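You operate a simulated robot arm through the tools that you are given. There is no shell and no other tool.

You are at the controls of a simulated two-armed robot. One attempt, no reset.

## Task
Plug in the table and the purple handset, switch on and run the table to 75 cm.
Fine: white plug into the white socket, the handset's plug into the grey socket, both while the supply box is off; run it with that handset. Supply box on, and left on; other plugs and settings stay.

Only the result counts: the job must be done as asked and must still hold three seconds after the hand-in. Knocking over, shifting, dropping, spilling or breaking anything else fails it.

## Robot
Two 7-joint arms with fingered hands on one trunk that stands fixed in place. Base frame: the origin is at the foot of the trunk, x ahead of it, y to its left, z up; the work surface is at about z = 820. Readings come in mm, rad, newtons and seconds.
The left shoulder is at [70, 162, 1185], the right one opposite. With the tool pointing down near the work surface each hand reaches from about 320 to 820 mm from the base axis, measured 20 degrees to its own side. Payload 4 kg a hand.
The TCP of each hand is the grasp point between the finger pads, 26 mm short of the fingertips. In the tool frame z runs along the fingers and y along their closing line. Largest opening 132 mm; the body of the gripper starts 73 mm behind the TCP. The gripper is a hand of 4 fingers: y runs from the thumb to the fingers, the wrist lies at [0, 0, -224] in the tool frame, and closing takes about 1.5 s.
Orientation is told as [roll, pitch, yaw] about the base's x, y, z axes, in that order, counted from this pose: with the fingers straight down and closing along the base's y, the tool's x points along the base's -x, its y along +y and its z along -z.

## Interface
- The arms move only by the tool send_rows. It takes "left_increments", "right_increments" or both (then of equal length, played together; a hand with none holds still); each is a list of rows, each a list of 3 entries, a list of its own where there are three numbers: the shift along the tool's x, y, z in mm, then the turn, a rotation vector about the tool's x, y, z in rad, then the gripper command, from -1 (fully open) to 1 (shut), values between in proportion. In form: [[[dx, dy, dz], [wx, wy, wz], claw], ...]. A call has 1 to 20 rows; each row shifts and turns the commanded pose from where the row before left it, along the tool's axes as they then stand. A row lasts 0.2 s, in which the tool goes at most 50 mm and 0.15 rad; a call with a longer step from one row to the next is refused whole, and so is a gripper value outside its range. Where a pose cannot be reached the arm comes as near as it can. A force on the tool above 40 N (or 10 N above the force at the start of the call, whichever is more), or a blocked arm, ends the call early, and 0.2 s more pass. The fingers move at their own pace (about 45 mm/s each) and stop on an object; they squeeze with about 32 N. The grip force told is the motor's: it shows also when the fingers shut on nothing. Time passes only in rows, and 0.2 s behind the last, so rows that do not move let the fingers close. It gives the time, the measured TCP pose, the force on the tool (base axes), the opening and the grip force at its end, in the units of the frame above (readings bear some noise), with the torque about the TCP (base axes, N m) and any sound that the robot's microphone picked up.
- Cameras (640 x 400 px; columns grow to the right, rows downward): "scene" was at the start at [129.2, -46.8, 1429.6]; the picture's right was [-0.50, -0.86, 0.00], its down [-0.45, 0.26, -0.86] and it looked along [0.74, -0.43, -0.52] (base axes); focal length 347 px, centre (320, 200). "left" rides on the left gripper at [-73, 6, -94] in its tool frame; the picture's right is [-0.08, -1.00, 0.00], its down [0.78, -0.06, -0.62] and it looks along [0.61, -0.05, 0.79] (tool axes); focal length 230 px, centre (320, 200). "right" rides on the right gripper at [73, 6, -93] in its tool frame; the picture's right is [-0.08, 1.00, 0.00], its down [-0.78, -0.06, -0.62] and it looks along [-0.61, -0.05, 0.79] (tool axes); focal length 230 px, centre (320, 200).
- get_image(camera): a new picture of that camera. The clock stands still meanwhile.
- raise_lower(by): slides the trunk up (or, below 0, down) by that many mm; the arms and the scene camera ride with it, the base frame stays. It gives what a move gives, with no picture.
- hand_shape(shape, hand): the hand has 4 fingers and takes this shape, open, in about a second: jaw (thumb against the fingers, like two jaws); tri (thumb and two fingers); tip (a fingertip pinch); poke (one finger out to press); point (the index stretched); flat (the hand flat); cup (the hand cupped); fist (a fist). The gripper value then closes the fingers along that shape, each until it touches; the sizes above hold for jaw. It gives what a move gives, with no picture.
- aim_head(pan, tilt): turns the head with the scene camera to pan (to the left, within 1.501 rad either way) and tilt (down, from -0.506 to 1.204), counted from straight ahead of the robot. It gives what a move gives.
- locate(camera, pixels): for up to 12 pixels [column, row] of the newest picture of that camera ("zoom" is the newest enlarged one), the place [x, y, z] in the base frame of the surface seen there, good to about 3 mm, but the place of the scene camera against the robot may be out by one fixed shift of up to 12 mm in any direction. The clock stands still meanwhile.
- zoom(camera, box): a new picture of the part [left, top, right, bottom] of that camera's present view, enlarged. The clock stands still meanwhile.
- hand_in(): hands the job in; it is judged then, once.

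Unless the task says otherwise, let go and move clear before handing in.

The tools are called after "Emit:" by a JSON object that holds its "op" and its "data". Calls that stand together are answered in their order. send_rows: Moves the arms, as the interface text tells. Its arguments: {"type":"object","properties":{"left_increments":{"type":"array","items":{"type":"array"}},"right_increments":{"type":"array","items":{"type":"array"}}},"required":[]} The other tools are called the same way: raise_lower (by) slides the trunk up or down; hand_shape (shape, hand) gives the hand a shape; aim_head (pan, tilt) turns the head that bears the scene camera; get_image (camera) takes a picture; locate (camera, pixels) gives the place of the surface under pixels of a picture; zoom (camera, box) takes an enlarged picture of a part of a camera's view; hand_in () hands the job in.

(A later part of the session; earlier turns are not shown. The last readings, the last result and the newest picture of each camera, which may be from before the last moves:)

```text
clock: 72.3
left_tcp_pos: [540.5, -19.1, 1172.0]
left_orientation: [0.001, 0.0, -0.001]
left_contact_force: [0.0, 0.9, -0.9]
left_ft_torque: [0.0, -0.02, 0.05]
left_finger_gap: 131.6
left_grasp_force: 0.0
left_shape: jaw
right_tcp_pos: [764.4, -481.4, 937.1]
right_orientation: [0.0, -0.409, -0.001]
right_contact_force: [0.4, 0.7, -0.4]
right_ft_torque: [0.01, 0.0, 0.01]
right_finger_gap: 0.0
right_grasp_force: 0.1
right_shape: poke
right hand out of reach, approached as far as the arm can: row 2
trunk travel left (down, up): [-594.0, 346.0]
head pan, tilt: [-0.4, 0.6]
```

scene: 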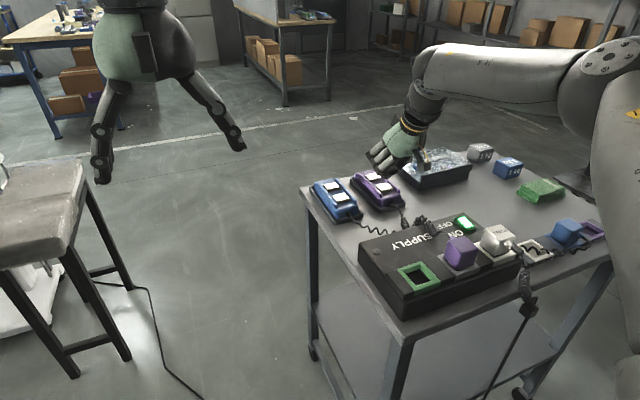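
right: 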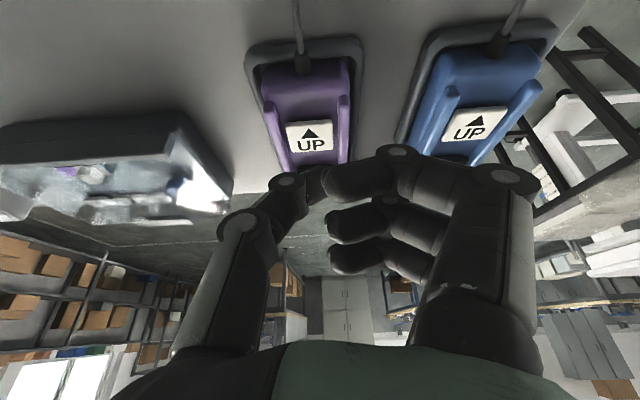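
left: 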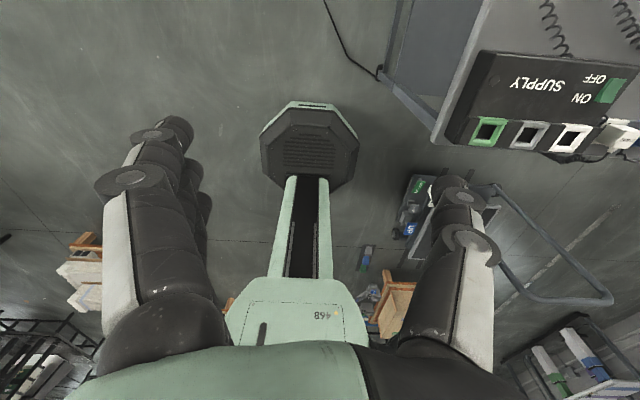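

Reach improved as the hand got lower relative to the shoulder, so the wrist bend is what limits it. I raise the trunk 110 mm and tilt the hand a bit more (to −0.5), then try again.

Emit:
{"op": "raise_lower", "data": {"by": 110}}

Emit:
{"op": "send_rows", "data": {"right_increments": [[[0, 0, 0], [0, -0.1, 0], 1], [[8, -2, 17.6], [0, 0, 0], 1], [[8, -2, 17.6], [0, 0, 0], 1], [[0, 0, 0], [0, 0, 0], 1]]}}

```text
clock: 73.7
left_tcp_pos: [541.6, -18.5, 1280.6]
left_orientation: [0.002, 0.0, 0.001]
left_contact_force: [0.1, -0.1, -0.9]
left_ft_torque: [-0.03, 0.02, 0.03]
left_finger_gap: 131.6
left_grasp_force: 0.1
left_shape: jaw
right_tcp_pos: [765.7, -481.3, 1044.6]
right_orientation: [-0.002, -0.409, 0.0]
right_contact_force: [-0.4, 0.2, 0.2]
right_ft_torque: [0.01, -0.01, 0.01]
right_finger_gap: 0.2
right_grasp_force: 0.1
right_shape: poke
trunk travel left (down, up): [-704.0, 236.0]
head pan, tilt: [-0.4, 0.6]
```

```text
clock: 74.7
left_tcp_pos: [540.0, -19.1, 1281.0]
left_orientation: [0.0, 0.001, -0.001]
left_contact_force: [-0.1, -0.1, -0.4]
left_ft_torque: [-0.02, 0.0, 0.02]
left_finger_gap: 131.9
left_grasp_force: 0.1
left_shape: jaw
right_tcp_pos: [767.5, -485.8, 1008.5]
right_orientation: [0.001, -0.51, -0.001]
right_contact_force: [-0.2, -0.4, 0.2]
right_ft_torque: [0.01, -0.02, 0.02]
right_finger_gap: 0.0
right_grasp_force: 0.1
right_shape: poke
trunk travel left (down, up): [-704.0, 236.0]
head pan, tilt: [-0.4, 0.6]
```

Now I lower and bring the tip over the DOWN button at about z 896.

Emit:
{"op": "send_rows", "data": {"right_increments": [[[12.2, 0, 21.8], [0, 0, 0], 1], [[12.2, 0, 21.8], [0, 0, 0], 1], [[-6.2, 0, 18.7], [0, 0, 0], 1], [[-6.2, 0, 18.7], [0, 0, 0], 1], [[-6.2, 0, 18.7], [0, 0, 0], 1], [[0, 0, 0], [0, 0, 0], 1]]}}

Emit:
{"op": "get_image", "data": {"camera": "right"}}

Emit:
{"op": "get_image", "data": {"camera": "scene"}}

Emit:
{"op": "zoom", "data": {"camera": "scene", "box": [310, 140, 438, 220]}}

```text
clock: 76.1
left_tcp_pos: [541.9, -19.8, 1280.8]
left_orientation: [0.0, -0.002, -0.001]
left_contact_force: [0.2, 0.2, 0.0]
left_ft_torque: [0.01, -0.03, -0.01]
left_finger_gap: 131.9
left_grasp_force: 0.0
left_shape: jaw
right_tcp_pos: [766.9, -478.8, 941.4]
right_orientation: [0.0, -0.51, 0.0]
right_contact_force: [-0.2, -0.5, -0.8]
right_ft_torque: [-0.03, 0.0, 0.0]
right_finger_gap: 0.0
right_grasp_force: 0.1
right_shape: poke
right hand out of reach, approached as far as the arm can: row 3, 4, 5
trunk travel left (down, up): [-704.0, 236.0]
head pan, tilt: [-0.4, 0.6]
```

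```text
taken
```

right: 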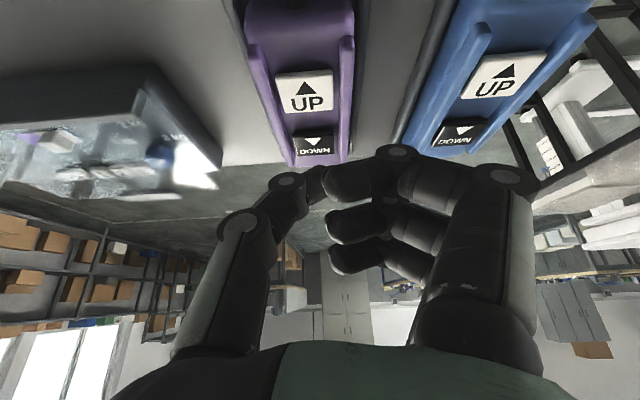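

```text
taken
```

scene: 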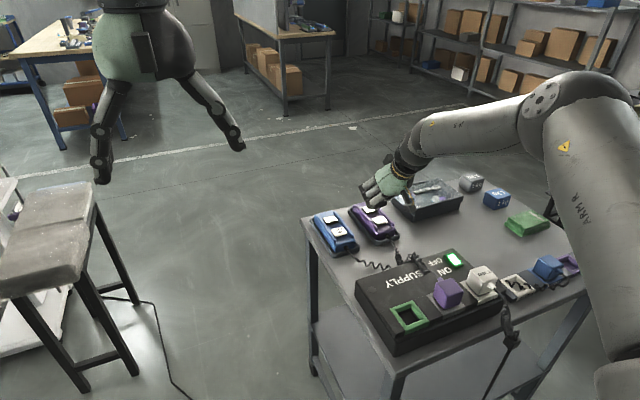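

```text
5.00 times, centred on (374, 180) of scene
```

zoom: 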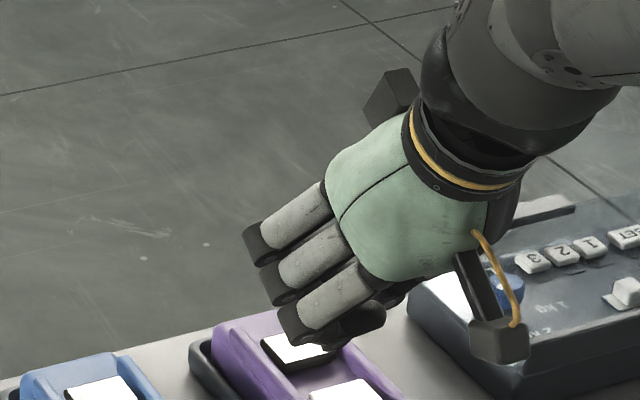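

Row 3–5 were out of reach again at x ≈ 767, though the elbow is still bent, so a wrist-twist limit is likely at play. I try spinning the hand about its finger axis (the tip stays on axis) and check whether the forward reach improves.

Emit:
{"op": "send_rows", "data": {"right_increments": [[[-4.9, 0, -8.7], [0, 0, -0.12], 1], [[0, 0, 0], [0, 0, -0.12], 1], [[0, 0, 0], [0, 0, -0.12], 1], [[0, 0, 0], [0, 0, -0.12], 1], [[0, 0, 0], [0, 0, 0], 1]]}}

```text
clock: 77.3
left_tcp_pos: [542.2, -19.1, 1280.4]
left_orientation: [-0.001, 0.0, 0.001]
left_contact_force: [-0.8, -0.8, -1.0]
left_ft_torque: [0.03, -0.02, 0.01]
left_finger_gap: 131.8
left_grasp_force: 0.1
left_shape: jaw
right_tcp_pos: [766.2, -478.5, 951.7]
right_orientation: [-0.252, -0.445, 0.539]
right_contact_force: [-0.9, -0.1, 0.1]
right_ft_torque: [0.02, -0.03, 0.0]
right_finger_gap: 0.0
right_grasp_force: 0.0
right_shape: poke
trunk travel left (down, up): [-704.0, 236.0]
head pan, tilt: [-0.4, 0.6]
```

The spin worked. Now I test a 25 mm forward step in this attitude.

Emit:
{"op": "send_rows", "data": {"right_increments": [[[-9.7, -5, 6.1], [0, 0, 0], 1], [[-9.7, -5, 6.1], [0, 0, 0], 1], [[0, 0, 0], [0, 0, 0], 1]]}}

```text
clock: 78.1
left_tcp_pos: [540.6, -19.2, 1281.0]
left_orientation: [0.0, -0.001, 0.0]
left_contact_force: [0.2, 0.1, -0.3]
left_ft_torque: [-0.01, 0.01, -0.01]
left_finger_gap: 131.7
left_grasp_force: 0.0
left_shape: jaw
right_tcp_pos: [775.4, -475.1, 958.0]
right_orientation: [-0.25, -0.447, 0.539]
right_contact_force: [0.4, 0.1, 0.1]
right_ft_torque: [0.0, 0.01, -0.01]
right_finger_gap: 0.1
right_grasp_force: 0.0
right_shape: poke
right hand out of reach, approached as far as the arm can: row 1, 2
trunk travel left (down, up): [-704.0, 236.0]
head pan, tilt: [-0.4, 0.6]
```

Forward motion is still limited (x ≈ 775). I'll look at the arm's posture to understand what limits it.

Emit:
{"op": "aim_head", "data": {"pan": -0.95, "tilt": 0.5}}

Emit:
{"op": "get_image", "data": {"camera": "scene"}}

Emit:
{"op": "locate", "data": {"camera": "scene", "pixels": [[320, 120], [300, 100], [250, 110], [200, 130], [350, 150], [400, 250], [170, 160], [280, 90], [330, 200], [420, 300]]}}

```text
clock: 79.1
left_tcp_pos: [539.9, -18.9, 1281.5]
left_orientation: [0.001, -0.002, 0.001]
left_contact_force: [-0.4, 0.1, 0.2]
left_ft_torque: [0.01, -0.03, 0.02]
left_finger_gap: 131.7
left_grasp_force: 0.1
left_shape: jaw
right_tcp_pos: [774.3, -478.0, 957.8]
right_orientation: [-0.252, -0.446, 0.536]
right_contact_force: [0.2, 0.0, 0.0]
right_ft_torque: [0.0, 0.0, -0.01]
right_finger_gap: 0.2
right_grasp_force: 0.1
right_shape: poke
trunk travel left (down, up): [-704.0, 236.0]
head pan, tilt: [-0.949, 0.499]
```

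```text
taken
```

scene: 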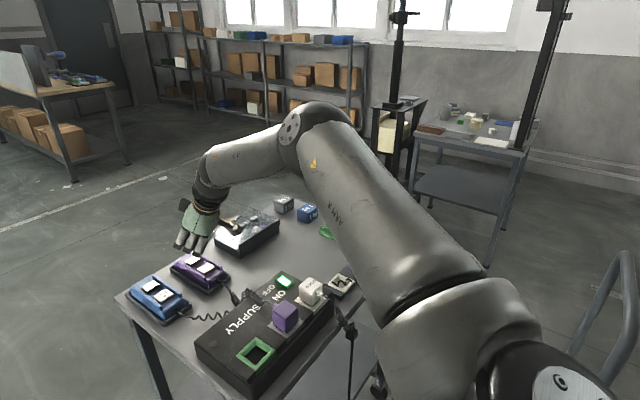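

```text
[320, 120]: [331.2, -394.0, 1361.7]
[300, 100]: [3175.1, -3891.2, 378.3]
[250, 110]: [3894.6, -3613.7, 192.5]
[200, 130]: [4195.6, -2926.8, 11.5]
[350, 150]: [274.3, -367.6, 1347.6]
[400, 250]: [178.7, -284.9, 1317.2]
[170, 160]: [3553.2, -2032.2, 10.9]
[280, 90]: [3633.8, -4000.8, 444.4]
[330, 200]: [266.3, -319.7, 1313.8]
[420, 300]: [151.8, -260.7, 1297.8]
```

The arm isn't fully stretched, so the bend about the hand's side axis is the limit; at the purple plug the bend lay in the finger plane and the full 768 mm reach was available. I back off upward, return to vertical, then spin the hand about 67° so the bend lies in the finger plane, with only a small tilt (0.27).

Emit:
{"op": "send_rows", "data": {"right_increments": [[[-3.3, -1.7, -32.3], [0, 0, 0], 1], [[-3.3, -1.7, -32.3], [0, 0, 0], 1], [[-3.3, -1.7, -32.3], [0, 0, 0], 1], [[-3.3, -1.7, -32.3], [0, 0, 0], 1], [[0, 0, 0], [0, 0, 0.12], 1], [[0, 0, 0], [0, 0, 0.12], 1], [[0, 0, 0], [0, 0, 0.12], 1], [[0, 0, 0], [0, 0, 0.12], 1], [[0, 0, 0], [0, 0.1275, 0], 1], [[0, 0, 0], [0, 0.1275, 0], 1], [[0, 0, 0], [0, 0.1275, 0], 1], [[0, 0, 0], [0, 0.1275, 0], 1], [[0, 0, 0], [0, 0, 0], 1]]}}

```text
clock: 81.9
left_tcp_pos: [542.8, -19.1, 1280.2]
left_orientation: [0.0, 0.002, 0.0]
left_contact_force: [-0.1, 0.2, -0.7]
left_ft_torque: [0.01, -0.02, 0.03]
left_finger_gap: 131.7
left_grasp_force: 0.0
left_shape: jaw
right_tcp_pos: [664.0, -466.7, 1047.4]
right_orientation: [0.0, -0.072, 0.001]
right_contact_force: [0.7, 0.5, 0.2]
right_ft_torque: [-0.02, 0.04, -0.03]
right_finger_gap: 0.0
right_grasp_force: 0.1
right_shape: poke
right hand out of reach, approached as far as the arm can: row 10, 11, 12
trunk travel left (down, up): [-704.0, 236.0]
head pan, tilt: [-0.949, 0.499]
```

At vertical the reach here is even less, which fits that reading. I move back 60 mm, finish uprighting, then spin by −1.17 about the finger axis and tilt 0.27.

Emit:
{"op": "send_rows", "data": {"right_increments": [[[30, 0, 0], [0, 0, 0], 1], [[30, 0, 0], [0, 0.072, 0], 1], [[0, 0, 0], [0, 0, -0.146], 1], [[0, 0, 0], [0, 0, -0.146], 1], [[0, 0, 0], [0, 0, -0.146], 1], [[0, 0, 0], [0, 0, -0.146], 1], [[0, 0, 0], [0, 0, -0.146], 1], [[0, 0, 0], [0, 0, -0.146], 1], [[0, 0, 0], [0, 0, -0.146], 1], [[0, 0, 0], [0, 0, -0.146], 1], [[0, 0, 0], [0.135, 0, 0], 1], [[0, 0, 0], [0.135, 0, 0], 1], [[0, 0, 0], [0, 0, 0], 1]]}}

Emit:
{"op": "get_image", "data": {"camera": "right"}}

Emit:
{"op": "get_image", "data": {"camera": "scene"}}

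```text
clock: 84.7
left_tcp_pos: [542.9, -18.1, 1280.3]
left_orientation: [-0.001, 0.002, 0.001]
left_contact_force: [-0.4, 0.2, 0.4]
left_ft_torque: [0.02, -0.01, -0.02]
left_finger_gap: 131.7
left_grasp_force: 0.0
left_shape: jaw
right_tcp_pos: [604.2, -466.4, 1044.5]
right_orientation: [-0.262, 0.003, 1.17]
right_contact_force: [-0.6, -0.3, 0.2]
right_ft_torque: [0.0, 0.0, 0.02]
right_finger_gap: 0.0
right_grasp_force: 0.2
right_shape: poke
trunk travel left (down, up): [-704.0, 236.0]
head pan, tilt: [-0.949, 0.499]
```

```text
taken
```

right: 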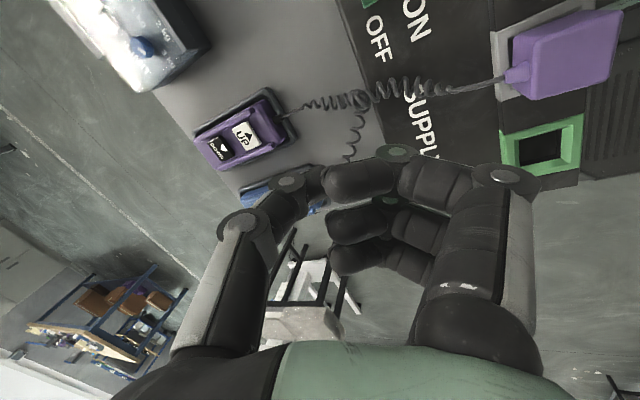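

```text
taken
```

scene: 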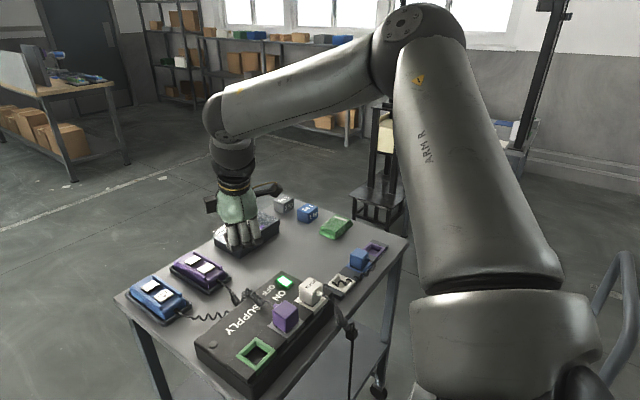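

The spin and tilt are reached. Now I tilt slightly more (0.30), move forward and up a little, then lower the trunk 100 mm so the shoulder is level with the wrist.

Emit:
{"op": "send_rows", "data": {"right_increments": [[[-10, -26, 0], [0.035, 0, 0], 1], [[-10, -26, 0], [0, 0, 0], 1], [[0, 0, 0], [0, 0, 0], 1]]}}

Emit:
{"op": "raise_lower", "data": {"by": -100}}

Emit:
{"op": "get_image", "data": {"camera": "right"}}

```text
clock: 85.5
left_tcp_pos: [539.7, -19.8, 1280.6]
left_orientation: [-0.001, 0.0, 0.0]
left_contact_force: [0.4, -0.2, 0.1]
left_ft_torque: [0.06, -0.05, 0.0]
left_finger_gap: 132.2
left_grasp_force: 0.1
left_shape: jaw
right_tcp_pos: [656.1, -468.4, 1059.9]
right_orientation: [-0.297, 0.002, 1.168]
right_contact_force: [-0.5, -0.7, 0.0]
right_ft_torque: [0.01, -0.02, 0.01]
right_finger_gap: 0.0
right_grasp_force: 0.1
right_shape: poke
trunk travel left (down, up): [-704.0, 236.0]
head pan, tilt: [-0.949, 0.499]
```

```text
clock: 86.8
left_tcp_pos: [540.7, -18.3, 1181.6]
left_orientation: [0.0, -0.001, -0.001]
left_contact_force: [-1.1, 0.2, -0.1]
left_ft_torque: [-0.02, -0.04, -0.07]
left_finger_gap: 131.8
left_grasp_force: 0.1
left_shape: jaw
right_tcp_pos: [657.3, -468.0, 959.6]
right_orientation: [-0.299, 0.004, 1.168]
right_contact_force: [-0.3, -0.1, -1.0]
right_ft_torque: [-0.01, 0.01, 0.01]
right_finger_gap: 0.0
right_grasp_force: 0.0
right_shape: poke
trunk travel left (down, up): [-604.0, 336.0]
head pan, tilt: [-0.949, 0.499]
```

```text
taken
```

right: 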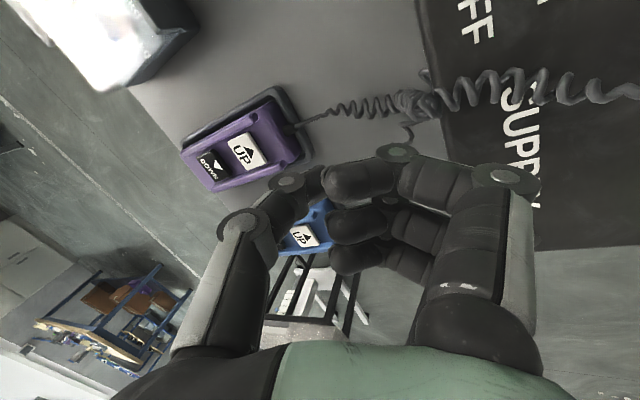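

Now forward toward the DOWN button at z ≈ 950.

Emit:
{"op": "send_rows", "data": {"right_increments": [[[-12.5, -36.5, 13.8], [0, 0, 0], 1], [[-12.5, -36.5, 13.8], [0, 0, 0], 1], [[-12.5, -36.5, 13.8], [0, 0, 0], 1], [[-12.5, -36.5, 13.8], [0, 0, 0], 1], [[0, 0, 0], [0, 0, 0], 1]]}}

Emit:
{"op": "get_image", "data": {"camera": "right"}}

Emit:
{"op": "aim_head", "data": {"pan": -0.5, "tilt": 0.6}}

Emit:
{"op": "get_image", "data": {"camera": "scene"}}

```text
clock: 88.0
left_tcp_pos: [541.9, -18.9, 1180.6]
left_orientation: [0.001, 0.001, 0.0]
left_contact_force: [-0.9, 0.2, 0.0]
left_ft_torque: [-0.01, -0.03, -0.01]
left_finger_gap: 132.0
left_grasp_force: 0.1
left_shape: jaw
right_tcp_pos: [726.0, -477.8, 943.4]
right_orientation: [-0.301, 0.002, 1.168]
right_contact_force: [-0.5, -0.6, -0.1]
right_ft_torque: [0.0, 0.03, -0.01]
right_finger_gap: 0.1
right_grasp_force: 0.1
right_shape: poke
right hand out of reach, approached as far as the arm can: row 2, 3, 4
trunk travel left (down, up): [-604.0, 336.0]
head pan, tilt: [-0.949, 0.499]
```

```text
taken
```

right: 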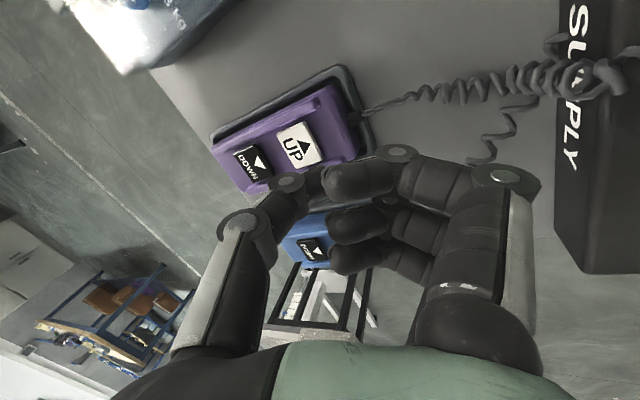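

```text
clock: 88.9
left_tcp_pos: [542.1, -18.4, 1181.9]
left_orientation: [0.0, 0.002, 0.0]
left_contact_force: [0.1, -0.4, 0.3]
left_ft_torque: [-0.02, -0.04, 0.0]
left_finger_gap: 131.7
left_grasp_force: 0.0
left_shape: jaw
right_tcp_pos: [725.3, -477.5, 941.5]
right_orientation: [-0.302, 0.003, 1.169]
right_contact_force: [-0.5, 0.4, 0.9]
right_ft_torque: [0.03, 0.0, -0.03]
right_finger_gap: 0.0
right_grasp_force: 0.0
right_shape: poke
trunk travel left (down, up): [-604.0, 336.0]
head pan, tilt: [-0.499, 0.6]
```

```text
taken
```

scene: 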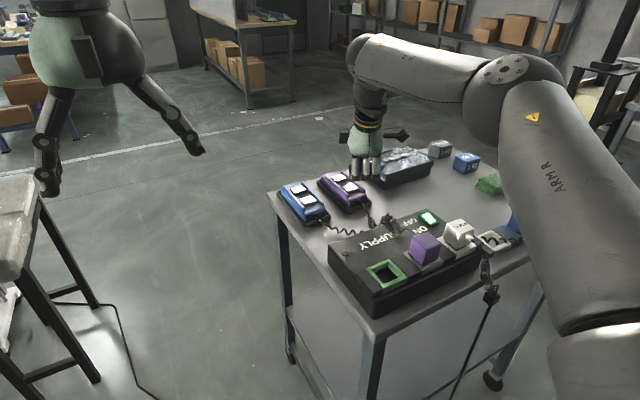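

Still limited (726 now), independent of the spin, so it is the shoulder/elbow posture. I locate the elbow and wrist hubs to see the posture.

Emit:
{"op": "locate", "data": {"camera": "scene", "pixels": [[505, 70], [530, 65], [470, 90], [365, 60], [358, 75], [375, 95], [420, 65], [550, 120], [590, 250], [370, 125], [365, 145], [480, 60]]}}

```text
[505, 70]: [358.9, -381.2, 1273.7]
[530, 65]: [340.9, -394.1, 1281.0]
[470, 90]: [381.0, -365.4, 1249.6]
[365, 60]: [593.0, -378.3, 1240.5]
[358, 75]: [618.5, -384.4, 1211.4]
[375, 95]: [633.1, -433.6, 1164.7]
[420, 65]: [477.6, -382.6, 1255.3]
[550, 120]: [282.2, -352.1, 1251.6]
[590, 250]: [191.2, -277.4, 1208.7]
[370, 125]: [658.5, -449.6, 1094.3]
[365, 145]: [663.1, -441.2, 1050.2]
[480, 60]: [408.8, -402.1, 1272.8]
```

The wrist stops ~675 mm from the shoulder in this direction though it reached 768 at the purple plug, so the elbow posture (out and up) is likely a local trap. I'll retract, return to the plain upright attitude, and go inward (y ≈ −220) to let the elbow come down before reaching forward.

Emit:
{"op": "send_rows", "data": {"right_increments": [[[1.4, 30, -30], [0, 0, 0], 1], [[1.4, 30, -30], [0, 0, 0], 1], [[1.4, 30, -30], [0, 0, 0], 1], [[0, 0, 0], [-0.15, 0, 0], 1], [[0, 0, 0], [-0.15, 0, 0], 1], [[0, 0, 0], [0, 0, 0.146], 1], [[0, 0, 0], [0, 0, 0.146], 1], [[0, 0, 0], [0, 0, 0.146], 1], [[0, 0, 0], [0, 0, 0.146], 1], [[0, 0, 0], [0, 0, 0.146], 1], [[0, 0, 0], [0, 0, 0.146], 1], [[0, 0, 0], [0, 0, 0.146], 1], [[0, 0, 0], [0, 0, 0.146], 1], [[0, 0, 0], [0, 0, 0], 1]]}}

Emit:
{"op": "send_rows", "data": {"right_increments": [[[0, 40, 0], [0, 0, 0], 1], [[0, 40, 0], [0, 0, 0], 1], [[0, 40, 0], [0, 0, 0], 1], [[0, 40, 0], [0, 0, 0], 1], [[0, 40, 0], [0, 0, 0], 1], [[0, 0, 0], [0, 0, 0], 1]]}}

Emit:
{"op": "get_image", "data": {"camera": "scene"}}

```text
clock: 91.9
left_tcp_pos: [541.2, -18.1, 1182.4]
left_orientation: [0.0, -0.001, -0.001]
left_contact_force: [-0.7, -0.9, 0.0]
left_ft_torque: [-0.02, 0.02, 0.02]
left_finger_gap: 132.1
left_grasp_force: 0.0
left_shape: jaw
right_tcp_pos: [616.8, -437.7, 1001.5]
right_orientation: [-0.002, -0.002, -0.001]
right_contact_force: [0.1, 0.8, 0.5]
right_ft_torque: [0.0, 0.0, 0.05]
right_finger_gap: 0.0
right_grasp_force: 0.1
right_shape: poke
right hand out of reach, approached as far as the arm can: row 5
trunk travel left (down, up): [-604.0, 336.0]
head pan, tilt: [-0.499, 0.6]
```

```text
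clock: 93.3
left_tcp_pos: [542.1, -18.4, 1180.6]
left_orientation: [0.0, -0.001, 0.002]
left_contact_force: [0.6, 0.2, -1.1]
left_ft_torque: [0.01, 0.01, -0.04]
left_finger_gap: 131.7
left_grasp_force: 0.1
left_shape: jaw
right_tcp_pos: [579.8, -255.0, 981.2]
right_orientation: [0.003, -0.001, 0.001]
right_contact_force: [-0.7, -0.2, -0.2]
right_ft_torque: [0.01, -0.02, -0.03]
right_finger_gap: 0.0
right_grasp_force: 0.1
right_shape: poke
right hand out of reach, approached as far as the arm can: row 2, 3, 4, 5
trunk travel left (down, up): [-604.0, 336.0]
head pan, tilt: [-0.499, 0.6]
```

```text
taken
```

scene: 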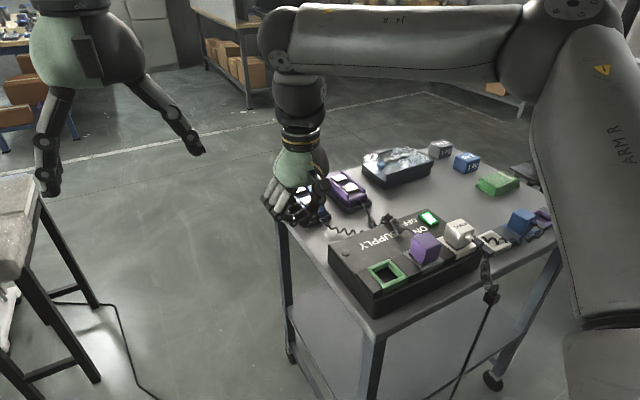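

The picture shows why: the forearm is level with the hand bent a full 90°, so the wrist bend is at its limit because the trunk is low. I raise the trunk by 190 mm so that the forearm slopes down toward the hand.

Emit:
{"op": "raise_lower", "data": {"by": 190}}

Emit:
{"op": "send_rows", "data": {"right_increments": [[[0, -25, 30], [0, 0, 0], 1], [[0, -25, 40], [0, 0, 0], 1], [[0, -25, 40], [0, 0, 0], 1], [[0, -25, 30], [0, 0, 0], 1], [[0, -25, 20], [0, 0, 0], 1], [[0, -25, 0], [0, 0, 0], 1], [[0, 0, 0], [0, 0, 0], 1]]}}

Emit:
{"op": "get_image", "data": {"camera": "scene"}}

```text
clock: 95.4
left_tcp_pos: [542.7, -17.8, 1370.9]
left_orientation: [0.0, -0.001, 0.0]
left_contact_force: [-0.5, 0.0, 0.4]
left_ft_torque: [0.01, -0.01, -0.03]
left_finger_gap: 131.6
left_grasp_force: 0.0
left_shape: jaw
right_tcp_pos: [578.5, -254.9, 1172.3]
right_orientation: [0.002, 0.0, -0.001]
right_contact_force: [-0.5, -0.3, -0.1]
right_ft_torque: [-0.02, -0.04, 0.01]
right_finger_gap: 0.1
right_grasp_force: 0.1
right_shape: poke
trunk travel left (down, up): [-794.0, 146.0]
head pan, tilt: [-0.499, 0.6]
```

```text
clock: 97.0
left_tcp_pos: [540.2, -17.3, 1370.6]
left_orientation: [0.0, 0.001, 0.001]
left_contact_force: [0.0, -0.9, 0.6]
left_ft_torque: [-0.02, 0.0, 0.0]
left_finger_gap: 131.9
left_grasp_force: 0.1
left_shape: jaw
right_tcp_pos: [578.5, -404.1, 1013.0]
right_orientation: [0.0, 0.0, 0.001]
right_contact_force: [0.2, 0.0, -0.1]
right_ft_torque: [0.02, -0.02, -0.03]
right_finger_gap: 0.0
right_grasp_force: 0.1
right_shape: poke
trunk travel left (down, up): [-794.0, 146.0]
head pan, tilt: [-0.499, 0.6]
```

```text
taken
```

scene: 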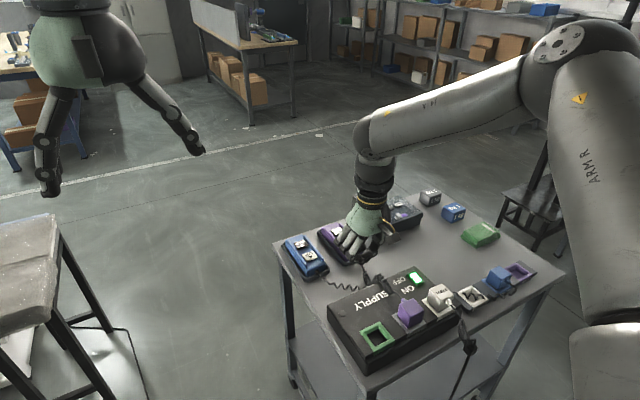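

The forearm now slopes down nicely. I pitch the hand −0.55 and move forward and down in steps.

Emit:
{"op": "send_rows", "data": {"right_increments": [[[0, 0, 0], [0, -0.1375, 0], 1], [[0, 0, 0], [0, -0.1375, 0], 1], [[0, 0, 0], [0, -0.1375, 0], 1], [[0, 0, 0], [0, -0.1375, 0], 1], [[-19, -18.8, 26.4], [0, 0, 0], 1], [[-19, -18.8, 26.4], [0, 0, 0], 1], [[-19, -18.8, 26.4], [0, 0, 0], 1], [[-19, -18.8, 26.4], [0, 0, 0], 1], [[0, 0, 0], [0, 0, 0], 1]]}}

Emit:
{"op": "get_image", "data": {"camera": "right"}}

```text
clock: 99.0
left_tcp_pos: [540.9, -17.9, 1370.9]
left_orientation: [0.0, -0.001, -0.002]
left_contact_force: [0.5, 0.6, -0.2]
left_ft_torque: [0.01, 0.03, 0.03]
left_finger_gap: 131.9
left_grasp_force: 0.0
left_shape: jaw
right_tcp_pos: [699.3, -480.9, 960.3]
right_orientation: [0.002, -0.551, 0.001]
right_contact_force: [0.1, -1.1, -0.3]
right_ft_torque: [0.01, -0.01, 0.01]
right_finger_gap: 0.1
right_grasp_force: 0.1
right_shape: poke
trunk travel left (down, up): [-794.0, 146.0]
head pan, tilt: [-0.499, 0.6]
```

```text
taken
```

right: 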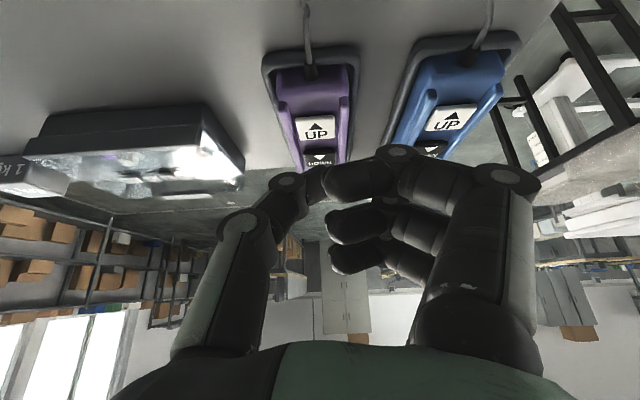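

Good so far with no limit. Continue forward over the DOWN button, staying around z 930.

Emit:
{"op": "send_rows", "data": {"right_increments": [[[-19.5, -1.2, 20.8], [0, 0, 0], 1], [[-19.5, -1.2, 20.8], [0, 0, 0], 1], [[-19.5, -1.2, 20.8], [0, 0, 0], 1], [[-19.5, -1.2, 20.8], [0, 0, 0], 1], [[0, 0, 0], [0, 0, 0], 1]]}}

Emit:
{"op": "get_image", "data": {"camera": "right"}}

Emit:
{"op": "get_image", "data": {"camera": "scene"}}

```text
clock: 100.2
left_tcp_pos: [540.6, -18.2, 1372.0]
left_orientation: [-0.001, 0.0, -0.001]
left_contact_force: [0.1, 0.0, -0.2]
left_ft_torque: [-0.02, 0.01, 0.03]
left_finger_gap: 132.0
left_grasp_force: 0.0
left_shape: jaw
right_tcp_pos: [740.3, -475.7, 982.6]
right_orientation: [0.002, -0.553, 0.001]
right_contact_force: [-0.3, -0.4, 0.1]
right_ft_torque: [0.03, 0.02, 0.02]
right_finger_gap: 0.1
right_grasp_force: 0.1
right_shape: poke
right hand out of reach, approached as far as the arm can: row 1, 2, 3, 4
trunk travel left (down, up): [-794.0, 146.0]
head pan, tilt: [-0.499, 0.6]
```

```text
taken
```

right: 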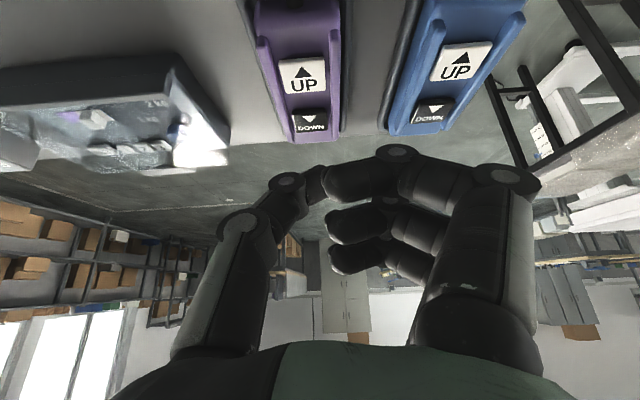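

```text
taken
```

scene: 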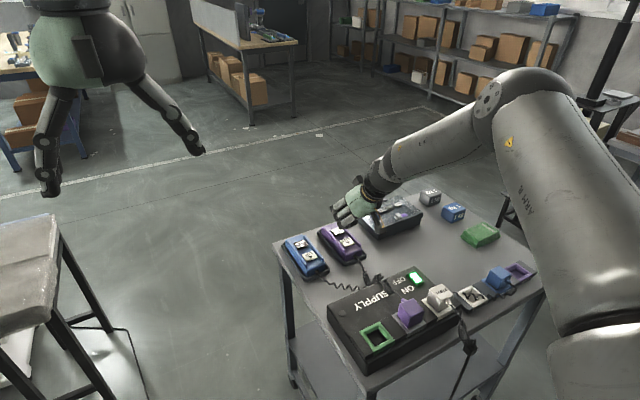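

Limited again at x ≈ 740, this time with the hand nearly in line with the forearm. I locate elbow, wrist and hand points to work out the geometry.

Emit:
{"op": "locate", "data": {"camera": "scene", "pixels": [[488, 100], [500, 90], [460, 120], [430, 140], [400, 155], [385, 172], [375, 188], [360, 200], [520, 110], [560, 200], [600, 320], [345, 212]]}}

Emit:
{"op": "zoom", "data": {"camera": "scene", "box": [310, 60, 640, 266]}}

```text
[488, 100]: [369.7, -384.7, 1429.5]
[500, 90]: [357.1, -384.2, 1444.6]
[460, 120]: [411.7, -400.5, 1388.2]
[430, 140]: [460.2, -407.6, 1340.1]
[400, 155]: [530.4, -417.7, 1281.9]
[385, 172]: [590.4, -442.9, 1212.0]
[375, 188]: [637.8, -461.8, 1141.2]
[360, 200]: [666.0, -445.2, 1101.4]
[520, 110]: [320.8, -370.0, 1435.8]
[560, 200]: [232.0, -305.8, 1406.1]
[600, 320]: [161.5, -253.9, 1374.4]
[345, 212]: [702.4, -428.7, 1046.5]
```

```text
1.94 times, centred on (475, 163) of scene
```

zoom: 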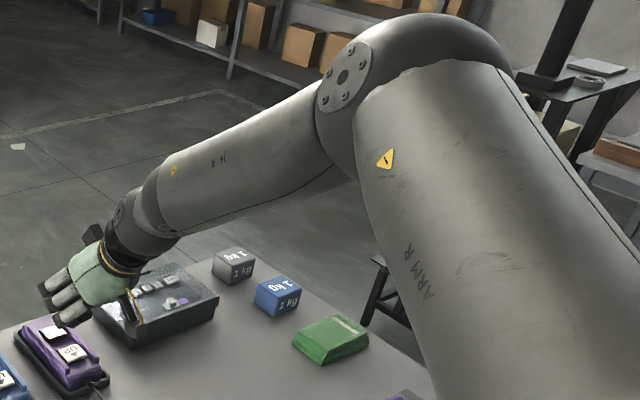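

The shoulder seems to keep the elbow out. The spec's reach figures hold for the tool down near the surface at the original trunk height, so I'll retract, go upright, restore the original trunk height and probe from there.

Emit:
{"op": "send_rows", "data": {"right_increments": [[[20, 10, -20], [0, 0, 0], 1], [[20, 10, -20], [0, 0, 0], 1], [[20, 10, -20], [0, 0.1375, 0], 1], [[10, 10, -20], [0, 0.1375, 0], 1], [[10, 0, -10], [0, 0.1375, 0], 1], [[10, 0, 0], [0, 0.1375, 0], 1], [[0, 0, 0], [0, 0, 0], 1]]}}

Emit:
{"op": "raise_lower", "data": {"by": -130}}

```text
clock: 101.8
left_tcp_pos: [542.3, -18.9, 1370.7]
left_orientation: [-0.001, 0.0, 0.0]
left_contact_force: [-1.8, -0.2, -1.0]
left_ft_torque: [-0.03, -0.04, -0.03]
left_finger_gap: 131.6
left_grasp_force: 0.0
left_shape: jaw
right_tcp_pos: [619.3, -434.4, 1022.5]
right_orientation: [0.002, 0.001, 0.001]
right_contact_force: [0.3, 0.0, -0.4]
right_ft_torque: [-0.01, 0.0, -0.02]
right_finger_gap: 0.0
right_grasp_force: 0.1
right_shape: poke
trunk travel left (down, up): [-794.0, 146.0]
head pan, tilt: [-0.499, 0.6]
```

```text
clock: 103.4
left_tcp_pos: [542.3, -18.3, 1241.3]
left_orientation: [0.001, -0.001, 0.001]
left_contact_force: [0.2, -0.2, 0.5]
left_ft_torque: [0.02, 0.0, -0.03]
left_finger_gap: 131.8
left_grasp_force: 0.2
left_shape: jaw
right_tcp_pos: [618.3, -434.3, 893.6]
right_orientation: [0.003, -0.001, -0.001]
right_contact_force: [-0.6, -0.2, -0.9]
right_ft_torque: [-0.01, -0.01, -0.02]
right_finger_gap: 0.0
right_grasp_force: 0.0
right_shape: poke
trunk travel left (down, up): [-664.0, 276.0]
head pan, tilt: [-0.499, 0.6]
```

The hand ended lower than planned (z 894, tip ≈ 867) but shows no contact force. I raise it and check the picture.

Emit:
{"op": "send_rows", "data": {"right_increments": [[[0, 0, -30], [0, 0, 0], 1], [[0, 0, -20], [0, 0, 0], 1], [[0, 0, 0], [0, 0, 0], 1]]}}

Emit:
{"op": "get_image", "data": {"camera": "scene"}}

Emit:
{"op": "zoom", "data": {"camera": "scene", "box": [260, 160, 580, 360]}}

```text
clock: 104.2
left_tcp_pos: [540.8, -18.9, 1241.2]
left_orientation: [0.0, 0.0, 0.0]
left_contact_force: [-0.6, 0.6, -0.6]
left_ft_torque: [0.04, 0.0, 0.03]
left_finger_gap: 131.6
left_grasp_force: 0.1
left_shape: jaw
right_tcp_pos: [619.7, -434.3, 942.8]
right_orientation: [0.002, 0.0, 0.001]
right_contact_force: [0.1, -0.5, 0.5]
right_ft_torque: [-0.03, 0.03, 0.03]
right_finger_gap: 0.0
right_grasp_force: 0.1
right_shape: poke
trunk travel left (down, up): [-664.0, 276.0]
head pan, tilt: [-0.499, 0.6]
```

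```text
taken
```

scene: 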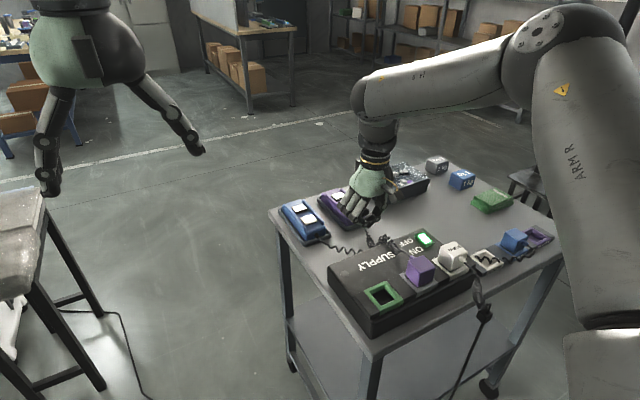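

```text
2.00 times, centred on (420, 260) of scene
```

zoom: 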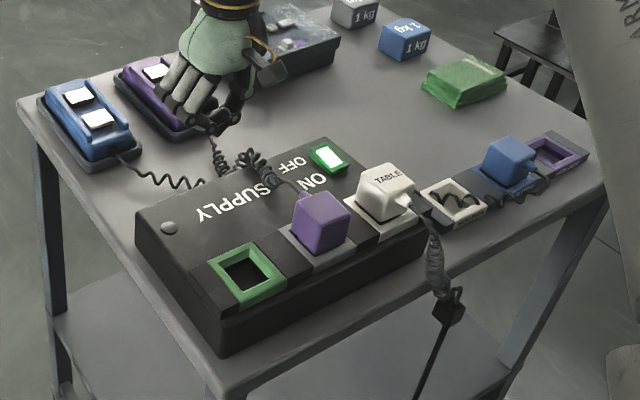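

All in place. From here I probe forward with the tool upright.

Emit:
{"op": "send_rows", "data": {"right_increments": [[[-25, -5, 0], [0, 0, 0], 1], [[-25, -5, 0], [0, 0, 0], 1], [[-25, -5, 0], [0, 0, 0], 1], [[-25, -5, 0], [0, 0, 0], 1], [[0, 0, 0], [0, 0, 0], 1]]}}

Emit:
{"op": "get_image", "data": {"camera": "scene"}}

Emit:
{"op": "locate", "data": {"camera": "scene", "pixels": [[520, 40], [500, 60], [370, 80], [360, 95], [375, 125], [420, 80], [460, 70], [560, 100], [370, 145], [600, 250]]}}

```text
clock: 105.4
left_tcp_pos: [541.6, -18.6, 1240.7]
left_orientation: [0.0, 0.0, 0.001]
left_contact_force: [0.5, 0.4, -0.1]
left_ft_torque: [0.02, -0.05, 0.04]
left_finger_gap: 131.8
left_grasp_force: 0.1
left_shape: jaw
right_tcp_pos: [648.7, -449.3, 943.9]
right_orientation: [0.0, -0.005, -0.001]
right_contact_force: [0.2, 0.5, 0.3]
right_ft_torque: [0.0, 0.01, 0.03]
right_finger_gap: 0.0
right_grasp_force: 0.0
right_shape: poke
right hand out of reach, approached as far as the arm can: row 2, 3, 4
trunk travel left (down, up): [-664.0, 276.0]
head pan, tilt: [-0.499, 0.6]
```

```text
taken
```

scene: 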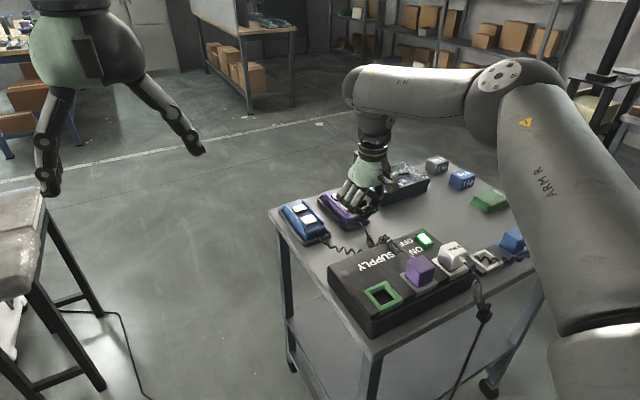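

```text
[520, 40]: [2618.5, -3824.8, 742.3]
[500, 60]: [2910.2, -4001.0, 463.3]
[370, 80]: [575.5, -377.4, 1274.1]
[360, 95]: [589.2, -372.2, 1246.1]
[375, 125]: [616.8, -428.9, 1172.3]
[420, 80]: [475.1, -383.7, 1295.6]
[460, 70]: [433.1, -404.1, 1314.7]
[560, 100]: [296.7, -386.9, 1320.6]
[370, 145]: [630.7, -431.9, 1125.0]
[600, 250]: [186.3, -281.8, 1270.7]
```

Upright, it stops at x ≈ 649. I need to know the elbow's exact place in this posture, so I locate points around the elbow hub disc at (497,75).

Emit:
{"op": "locate", "data": {"camera": "scene", "pixels": [[497, 75], [485, 85], [510, 85], [490, 100], [530, 90], [545, 75], [480, 120], [500, 130], [530, 150], [355, 85], [350, 95], [388, 110]]}}

Emit:
{"op": "zoom", "data": {"camera": "scene", "box": [320, 40, 640, 240]}}

```text
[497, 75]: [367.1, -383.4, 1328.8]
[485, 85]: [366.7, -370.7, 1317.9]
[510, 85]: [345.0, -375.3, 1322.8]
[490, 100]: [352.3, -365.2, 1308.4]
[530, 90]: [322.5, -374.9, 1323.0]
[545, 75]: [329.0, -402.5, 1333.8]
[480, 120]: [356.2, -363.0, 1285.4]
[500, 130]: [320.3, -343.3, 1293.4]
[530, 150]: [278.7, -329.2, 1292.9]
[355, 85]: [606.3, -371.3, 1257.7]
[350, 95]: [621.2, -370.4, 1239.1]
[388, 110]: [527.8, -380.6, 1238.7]
```

```text
2.00 times, centred on (480, 140) of scene
```

zoom: 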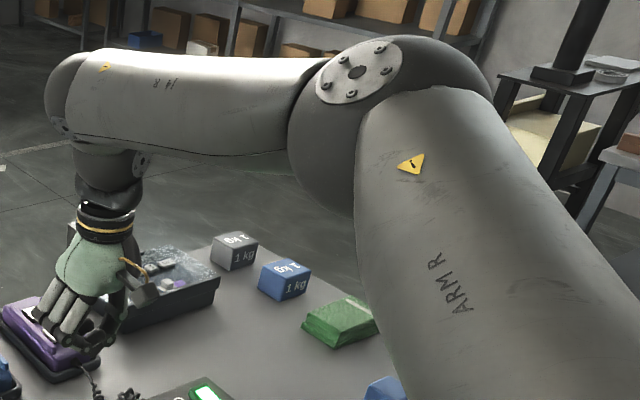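

From the joint places: the elbow stays near (398,−430) and 115 mm above the shoulder, and the forearm is ~260 mm to the wrist hub, so the best forward reach comes with the forearm level and the hand tilted ~0.57. That means a lower trunk (shoulder ≈ 1040). I raise the hand, pitch it −0.58, and lower the trunk 145 mm.

Emit:
{"op": "send_rows", "data": {"right_increments": [[[15, 0, -38], [0, 0, 0], 1], [[15, 0, -38], [0, 0, 0], 1], [[10, 0, -38], [0, 0, 0], 1], [[0, 0, -30], [0, 0, 0], 1], [[0, 0, 0], [0, -0.145, 0], 1], [[0, 0, 0], [0, -0.145, 0], 1], [[0, 0, 0], [0, -0.145, 0], 1], [[0, 0, 0], [0, -0.145, 0], 1], [[0, 0, 0], [0, 0, 0], 1]]}}

```text
clock: 107.4
left_tcp_pos: [542.6, -18.9, 1240.8]
left_orientation: [-0.001, 0.0, -0.001]
left_contact_force: [0.0, -0.1, 0.3]
left_ft_torque: [-0.01, 0.0, 0.04]
left_finger_gap: 132.1
left_grasp_force: 0.1
left_shape: jaw
right_tcp_pos: [606.0, -448.4, 1085.7]
right_orientation: [0.001, -0.583, -0.002]
right_contact_force: [-0.3, 0.0, 0.3]
right_ft_torque: [-0.01, 0.01, -0.01]
right_finger_gap: 0.0
right_grasp_force: 0.1
right_shape: poke
right hand out of reach, approached as far as the arm can: row 4
trunk travel left (down, up): [-664.0, 276.0]
head pan, tilt: [-0.499, 0.6]
```

Now the trunk goes down 130 mm (hand to z ≈ 956).

Emit:
{"op": "raise_lower", "data": {"by": -130}}

Emit:
{"op": "send_rows", "data": {"right_increments": [[[-20, -6, 15], [0, 0, 0], 1], [[-25, -7, 16.5], [0, 0, 0], 1], [[-25, -7, 16.5], [0, 0, 0], 1], [[-25, -7, 16.5], [0, 0, 0], 1], [[-25, -7, 16.5], [0, 0, 0], 1], [[0, 0, 0], [0, 0, 0], 1]]}}

Emit:
{"op": "get_image", "data": {"camera": "right"}}

```text
clock: 109.0
left_tcp_pos: [541.3, -19.2, 1111.5]
left_orientation: [0.0, -0.001, 0.001]
left_contact_force: [0.3, 0.7, -0.1]
left_ft_torque: [-0.01, 0.0, 0.02]
left_finger_gap: 131.9
left_grasp_force: 0.0
left_shape: jaw
right_tcp_pos: [605.6, -451.0, 954.8]
right_orientation: [0.001, -0.582, -0.002]
right_contact_force: [0.1, 0.0, -0.5]
right_ft_torque: [-0.02, 0.01, -0.02]
right_finger_gap: 0.1
right_grasp_force: 0.2
right_shape: poke
trunk travel left (down, up): [-534.0, 406.0]
head pan, tilt: [-0.499, 0.6]
```

```text
clock: 110.4
left_tcp_pos: [540.9, -19.0, 1112.6]
left_orientation: [0.0, 0.001, 0.0]
left_contact_force: [0.0, -0.1, 0.0]
left_ft_torque: [-0.01, 0.02, 0.02]
left_finger_gap: 131.9
left_grasp_force: 0.1
left_shape: jaw
right_tcp_pos: [750.2, -483.8, 954.0]
right_orientation: [0.0, -0.582, -0.001]
right_contact_force: [-0.4, -0.1, 0.2]
right_ft_torque: [0.02, 0.03, -0.02]
right_finger_gap: 0.1
right_grasp_force: 0.1
right_shape: poke
trunk travel left (down, up): [-534.0, 406.0]
head pan, tilt: [-0.499, 0.6]
```

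```text
taken
```

right: 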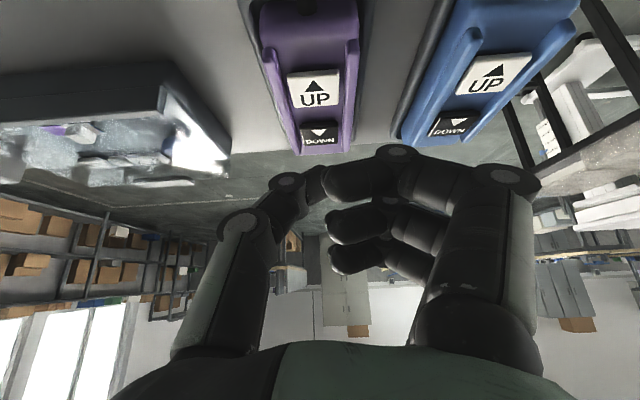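

No limit this time: x = 750 reached. I continue forward and slightly down over the DOWN button.

Emit:
{"op": "send_rows", "data": {"right_increments": [[[-11, 0, 17], [0, 0, 0], 1], [[-11, 0, 17], [0, 0, 0], 1], [[-11, 0, 17], [0, 0, 0], 1], [[0, 0, 0], [0, 0, 0], 1]]}}

Emit:
{"op": "get_image", "data": {"camera": "right"}}

Emit:
{"op": "get_image", "data": {"camera": "scene"}}

Emit:
{"op": "zoom", "data": {"camera": "scene", "box": [270, 130, 430, 230]}}

```text
clock: 111.4
left_tcp_pos: [540.1, -19.9, 1111.1]
left_orientation: [0.001, -0.001, 0.002]
left_contact_force: [-0.8, -0.4, 0.0]
left_ft_torque: [0.0, -0.03, -0.02]
left_finger_gap: 131.7
left_grasp_force: 0.1
left_shape: jaw
right_tcp_pos: [804.0, -484.4, 928.8]
right_orientation: [0.001, -0.582, -0.001]
right_contact_force: [0.9, -0.6, 0.1]
right_ft_torque: [-0.01, -0.02, 0.0]
right_finger_gap: 0.1
right_grasp_force: 0.1
right_shape: poke
trunk travel left (down, up): [-534.0, 406.0]
head pan, tilt: [-0.499, 0.6]
```

```text
taken
```

right: 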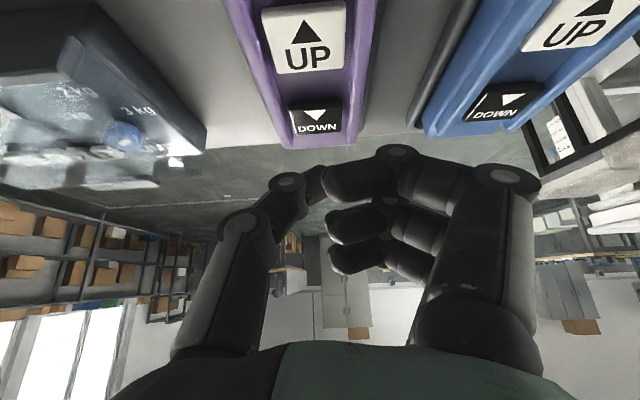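

```text
taken
```

scene: 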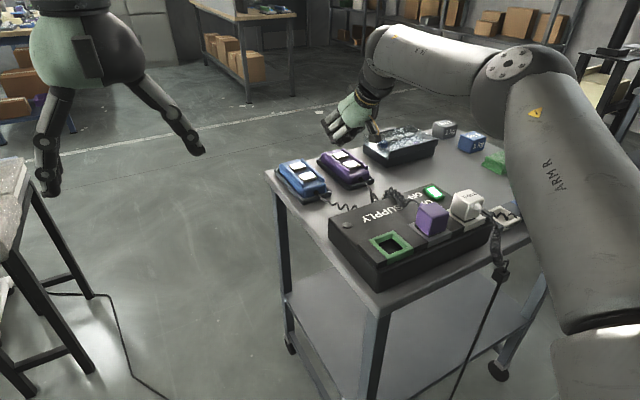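

```text
4.00 times, centred on (350, 180) of scene
```

zoom: 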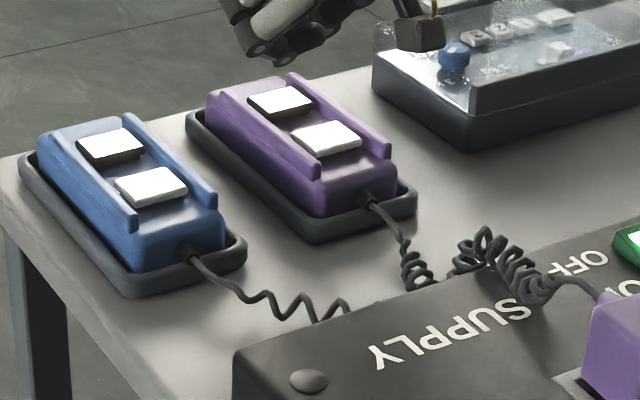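

The theory was right: the hand is now at x 804 over the handset. I measure the button and the side rails precisely from here.

Emit:
{"op": "zoom", "data": {"camera": "right", "box": [230, 60, 390, 160]}}

Emit:
{"op": "locate", "data": {"camera": "right", "pixels": [[292, 106], [340, 103], [297, 128], [340, 125], [316, 117], [280, 110], [355, 105], [284, 135], [352, 130], [300, 55], [316, 92], [316, 136]]}}

```text
4.00 times, centred on (310, 110) of right
```

zoom: 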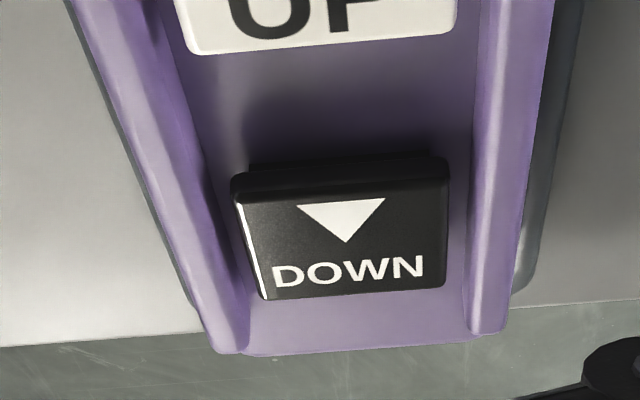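

```text
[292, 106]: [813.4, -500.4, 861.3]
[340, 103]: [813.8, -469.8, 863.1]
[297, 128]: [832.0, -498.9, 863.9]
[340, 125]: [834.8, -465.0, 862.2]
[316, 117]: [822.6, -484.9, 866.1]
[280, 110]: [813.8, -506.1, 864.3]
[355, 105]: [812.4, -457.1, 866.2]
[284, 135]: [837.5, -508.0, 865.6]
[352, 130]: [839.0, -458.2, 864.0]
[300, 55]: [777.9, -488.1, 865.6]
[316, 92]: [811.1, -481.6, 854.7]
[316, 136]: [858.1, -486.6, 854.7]
```

DOWN: centre (824,−484), top 863.5; rails only ~2 mm higher at y −507/−457. For clearance of the thumb joint I spin the hand by 0.25, then lower the tip to ≈ 875 above the button and check.

Emit:
{"op": "send_rows", "data": {"right_increments": [[[0, 0, 0], [0, 0, -0.125], 1], [[0, 0, 0], [0, 0, -0.125], 1], [[7.3, 0.3, 14.5], [0, 0, 0], 1], [[7.3, 0.3, 14.5], [0, 0, 0], 1], [[0, 0, 0], [0, 0, 0], 1]]}}

Emit:
{"op": "get_image", "data": {"camera": "right"}}

Emit:
{"op": "zoom", "data": {"camera": "scene", "box": [300, 110, 396, 190]}}

```text
clock: 112.6
left_tcp_pos: [541.1, -18.9, 1111.2]
left_orientation: [0.0, 0.0, 0.001]
left_contact_force: [-0.5, 0.5, 0.1]
left_ft_torque: [0.01, 0.0, 0.0]
left_finger_gap: 131.7
left_grasp_force: 0.0
left_shape: jaw
right_tcp_pos: [809.4, -487.2, 896.8]
right_orientation: [-0.159, -0.561, 0.295]
right_contact_force: [-0.3, -0.2, 0.5]
right_ft_torque: [0.0, -0.02, 0.0]
right_finger_gap: 0.1
right_grasp_force: 0.1
right_shape: poke
trunk travel left (down, up): [-534.0, 406.0]
head pan, tilt: [-0.499, 0.6]
```

```text
taken
```

right: 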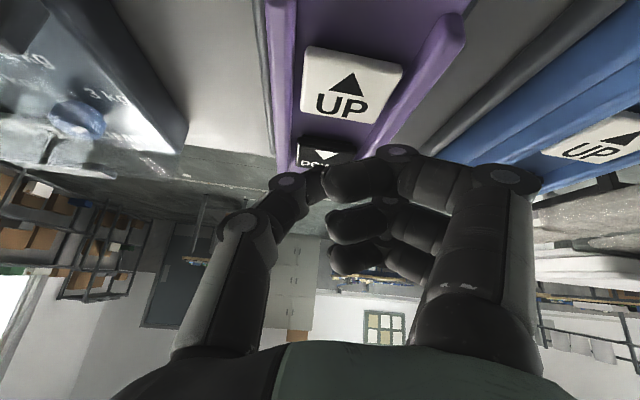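

```text
5.00 times, centred on (348, 150) of scene
```

zoom: 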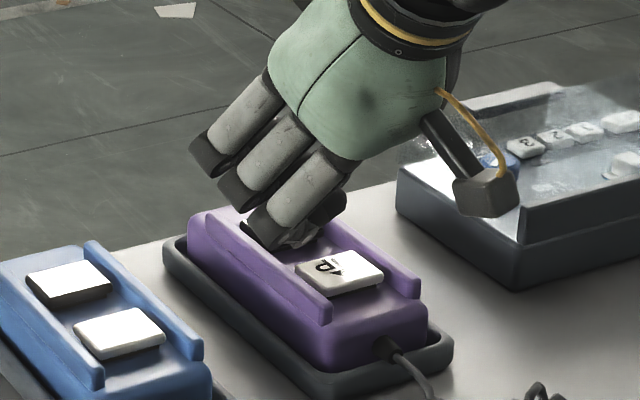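

The tip should be at (825,−484,875), 11 mm above DOWN, and the other fingers clear the UP button. Before pressing I aim the head at the table and take a baseline height.

Emit:
{"op": "aim_head", "data": {"pan": 0.45, "tilt": 0.4}}

Emit:
{"op": "get_image", "data": {"camera": "scene"}}

```text
clock: 113.8
left_tcp_pos: [541.5, -18.2, 1112.4]
left_orientation: [0.0, -0.001, 0.0]
left_contact_force: [0.3, -0.2, -0.5]
left_ft_torque: [-0.01, -0.05, 0.03]
left_finger_gap: 131.8
left_grasp_force: 0.0
left_shape: jaw
right_tcp_pos: [809.0, -486.4, 895.6]
right_orientation: [-0.16, -0.562, 0.293]
right_contact_force: [0.1, 1.0, 0.1]
right_ft_torque: [-0.01, -0.01, -0.02]
right_finger_gap: 0.0
right_grasp_force: 0.1
right_shape: poke
trunk travel left (down, up): [-534.0, 406.0]
head pan, tilt: [0.45, 0.4]
```

```text
taken
```

scene: 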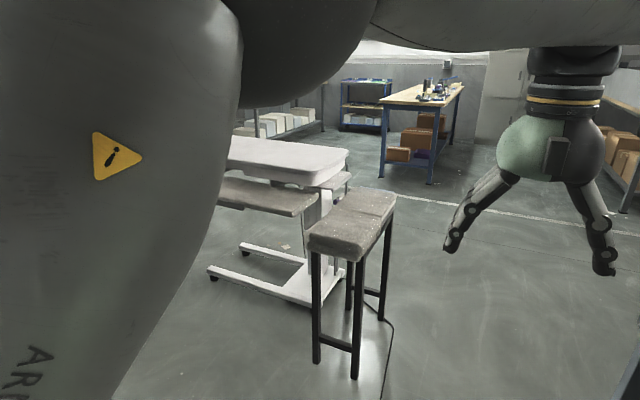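

Emit:
{"op": "locate", "data": {"camera": "scene", "pixels": [[260, 150], [290, 155], [320, 160], [250, 160], [280, 165], [310, 168], [330, 155], [300, 148], [200, 340], [420, 300], [470, 350], [260, 320]]}}

```text
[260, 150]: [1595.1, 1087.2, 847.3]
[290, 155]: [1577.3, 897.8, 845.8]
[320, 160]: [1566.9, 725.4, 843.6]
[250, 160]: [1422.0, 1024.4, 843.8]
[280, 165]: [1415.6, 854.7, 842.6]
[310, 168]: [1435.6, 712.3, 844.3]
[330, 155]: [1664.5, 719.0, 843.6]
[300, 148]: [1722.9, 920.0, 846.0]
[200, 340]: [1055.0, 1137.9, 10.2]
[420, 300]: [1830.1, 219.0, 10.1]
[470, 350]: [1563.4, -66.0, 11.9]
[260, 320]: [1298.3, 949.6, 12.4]
```

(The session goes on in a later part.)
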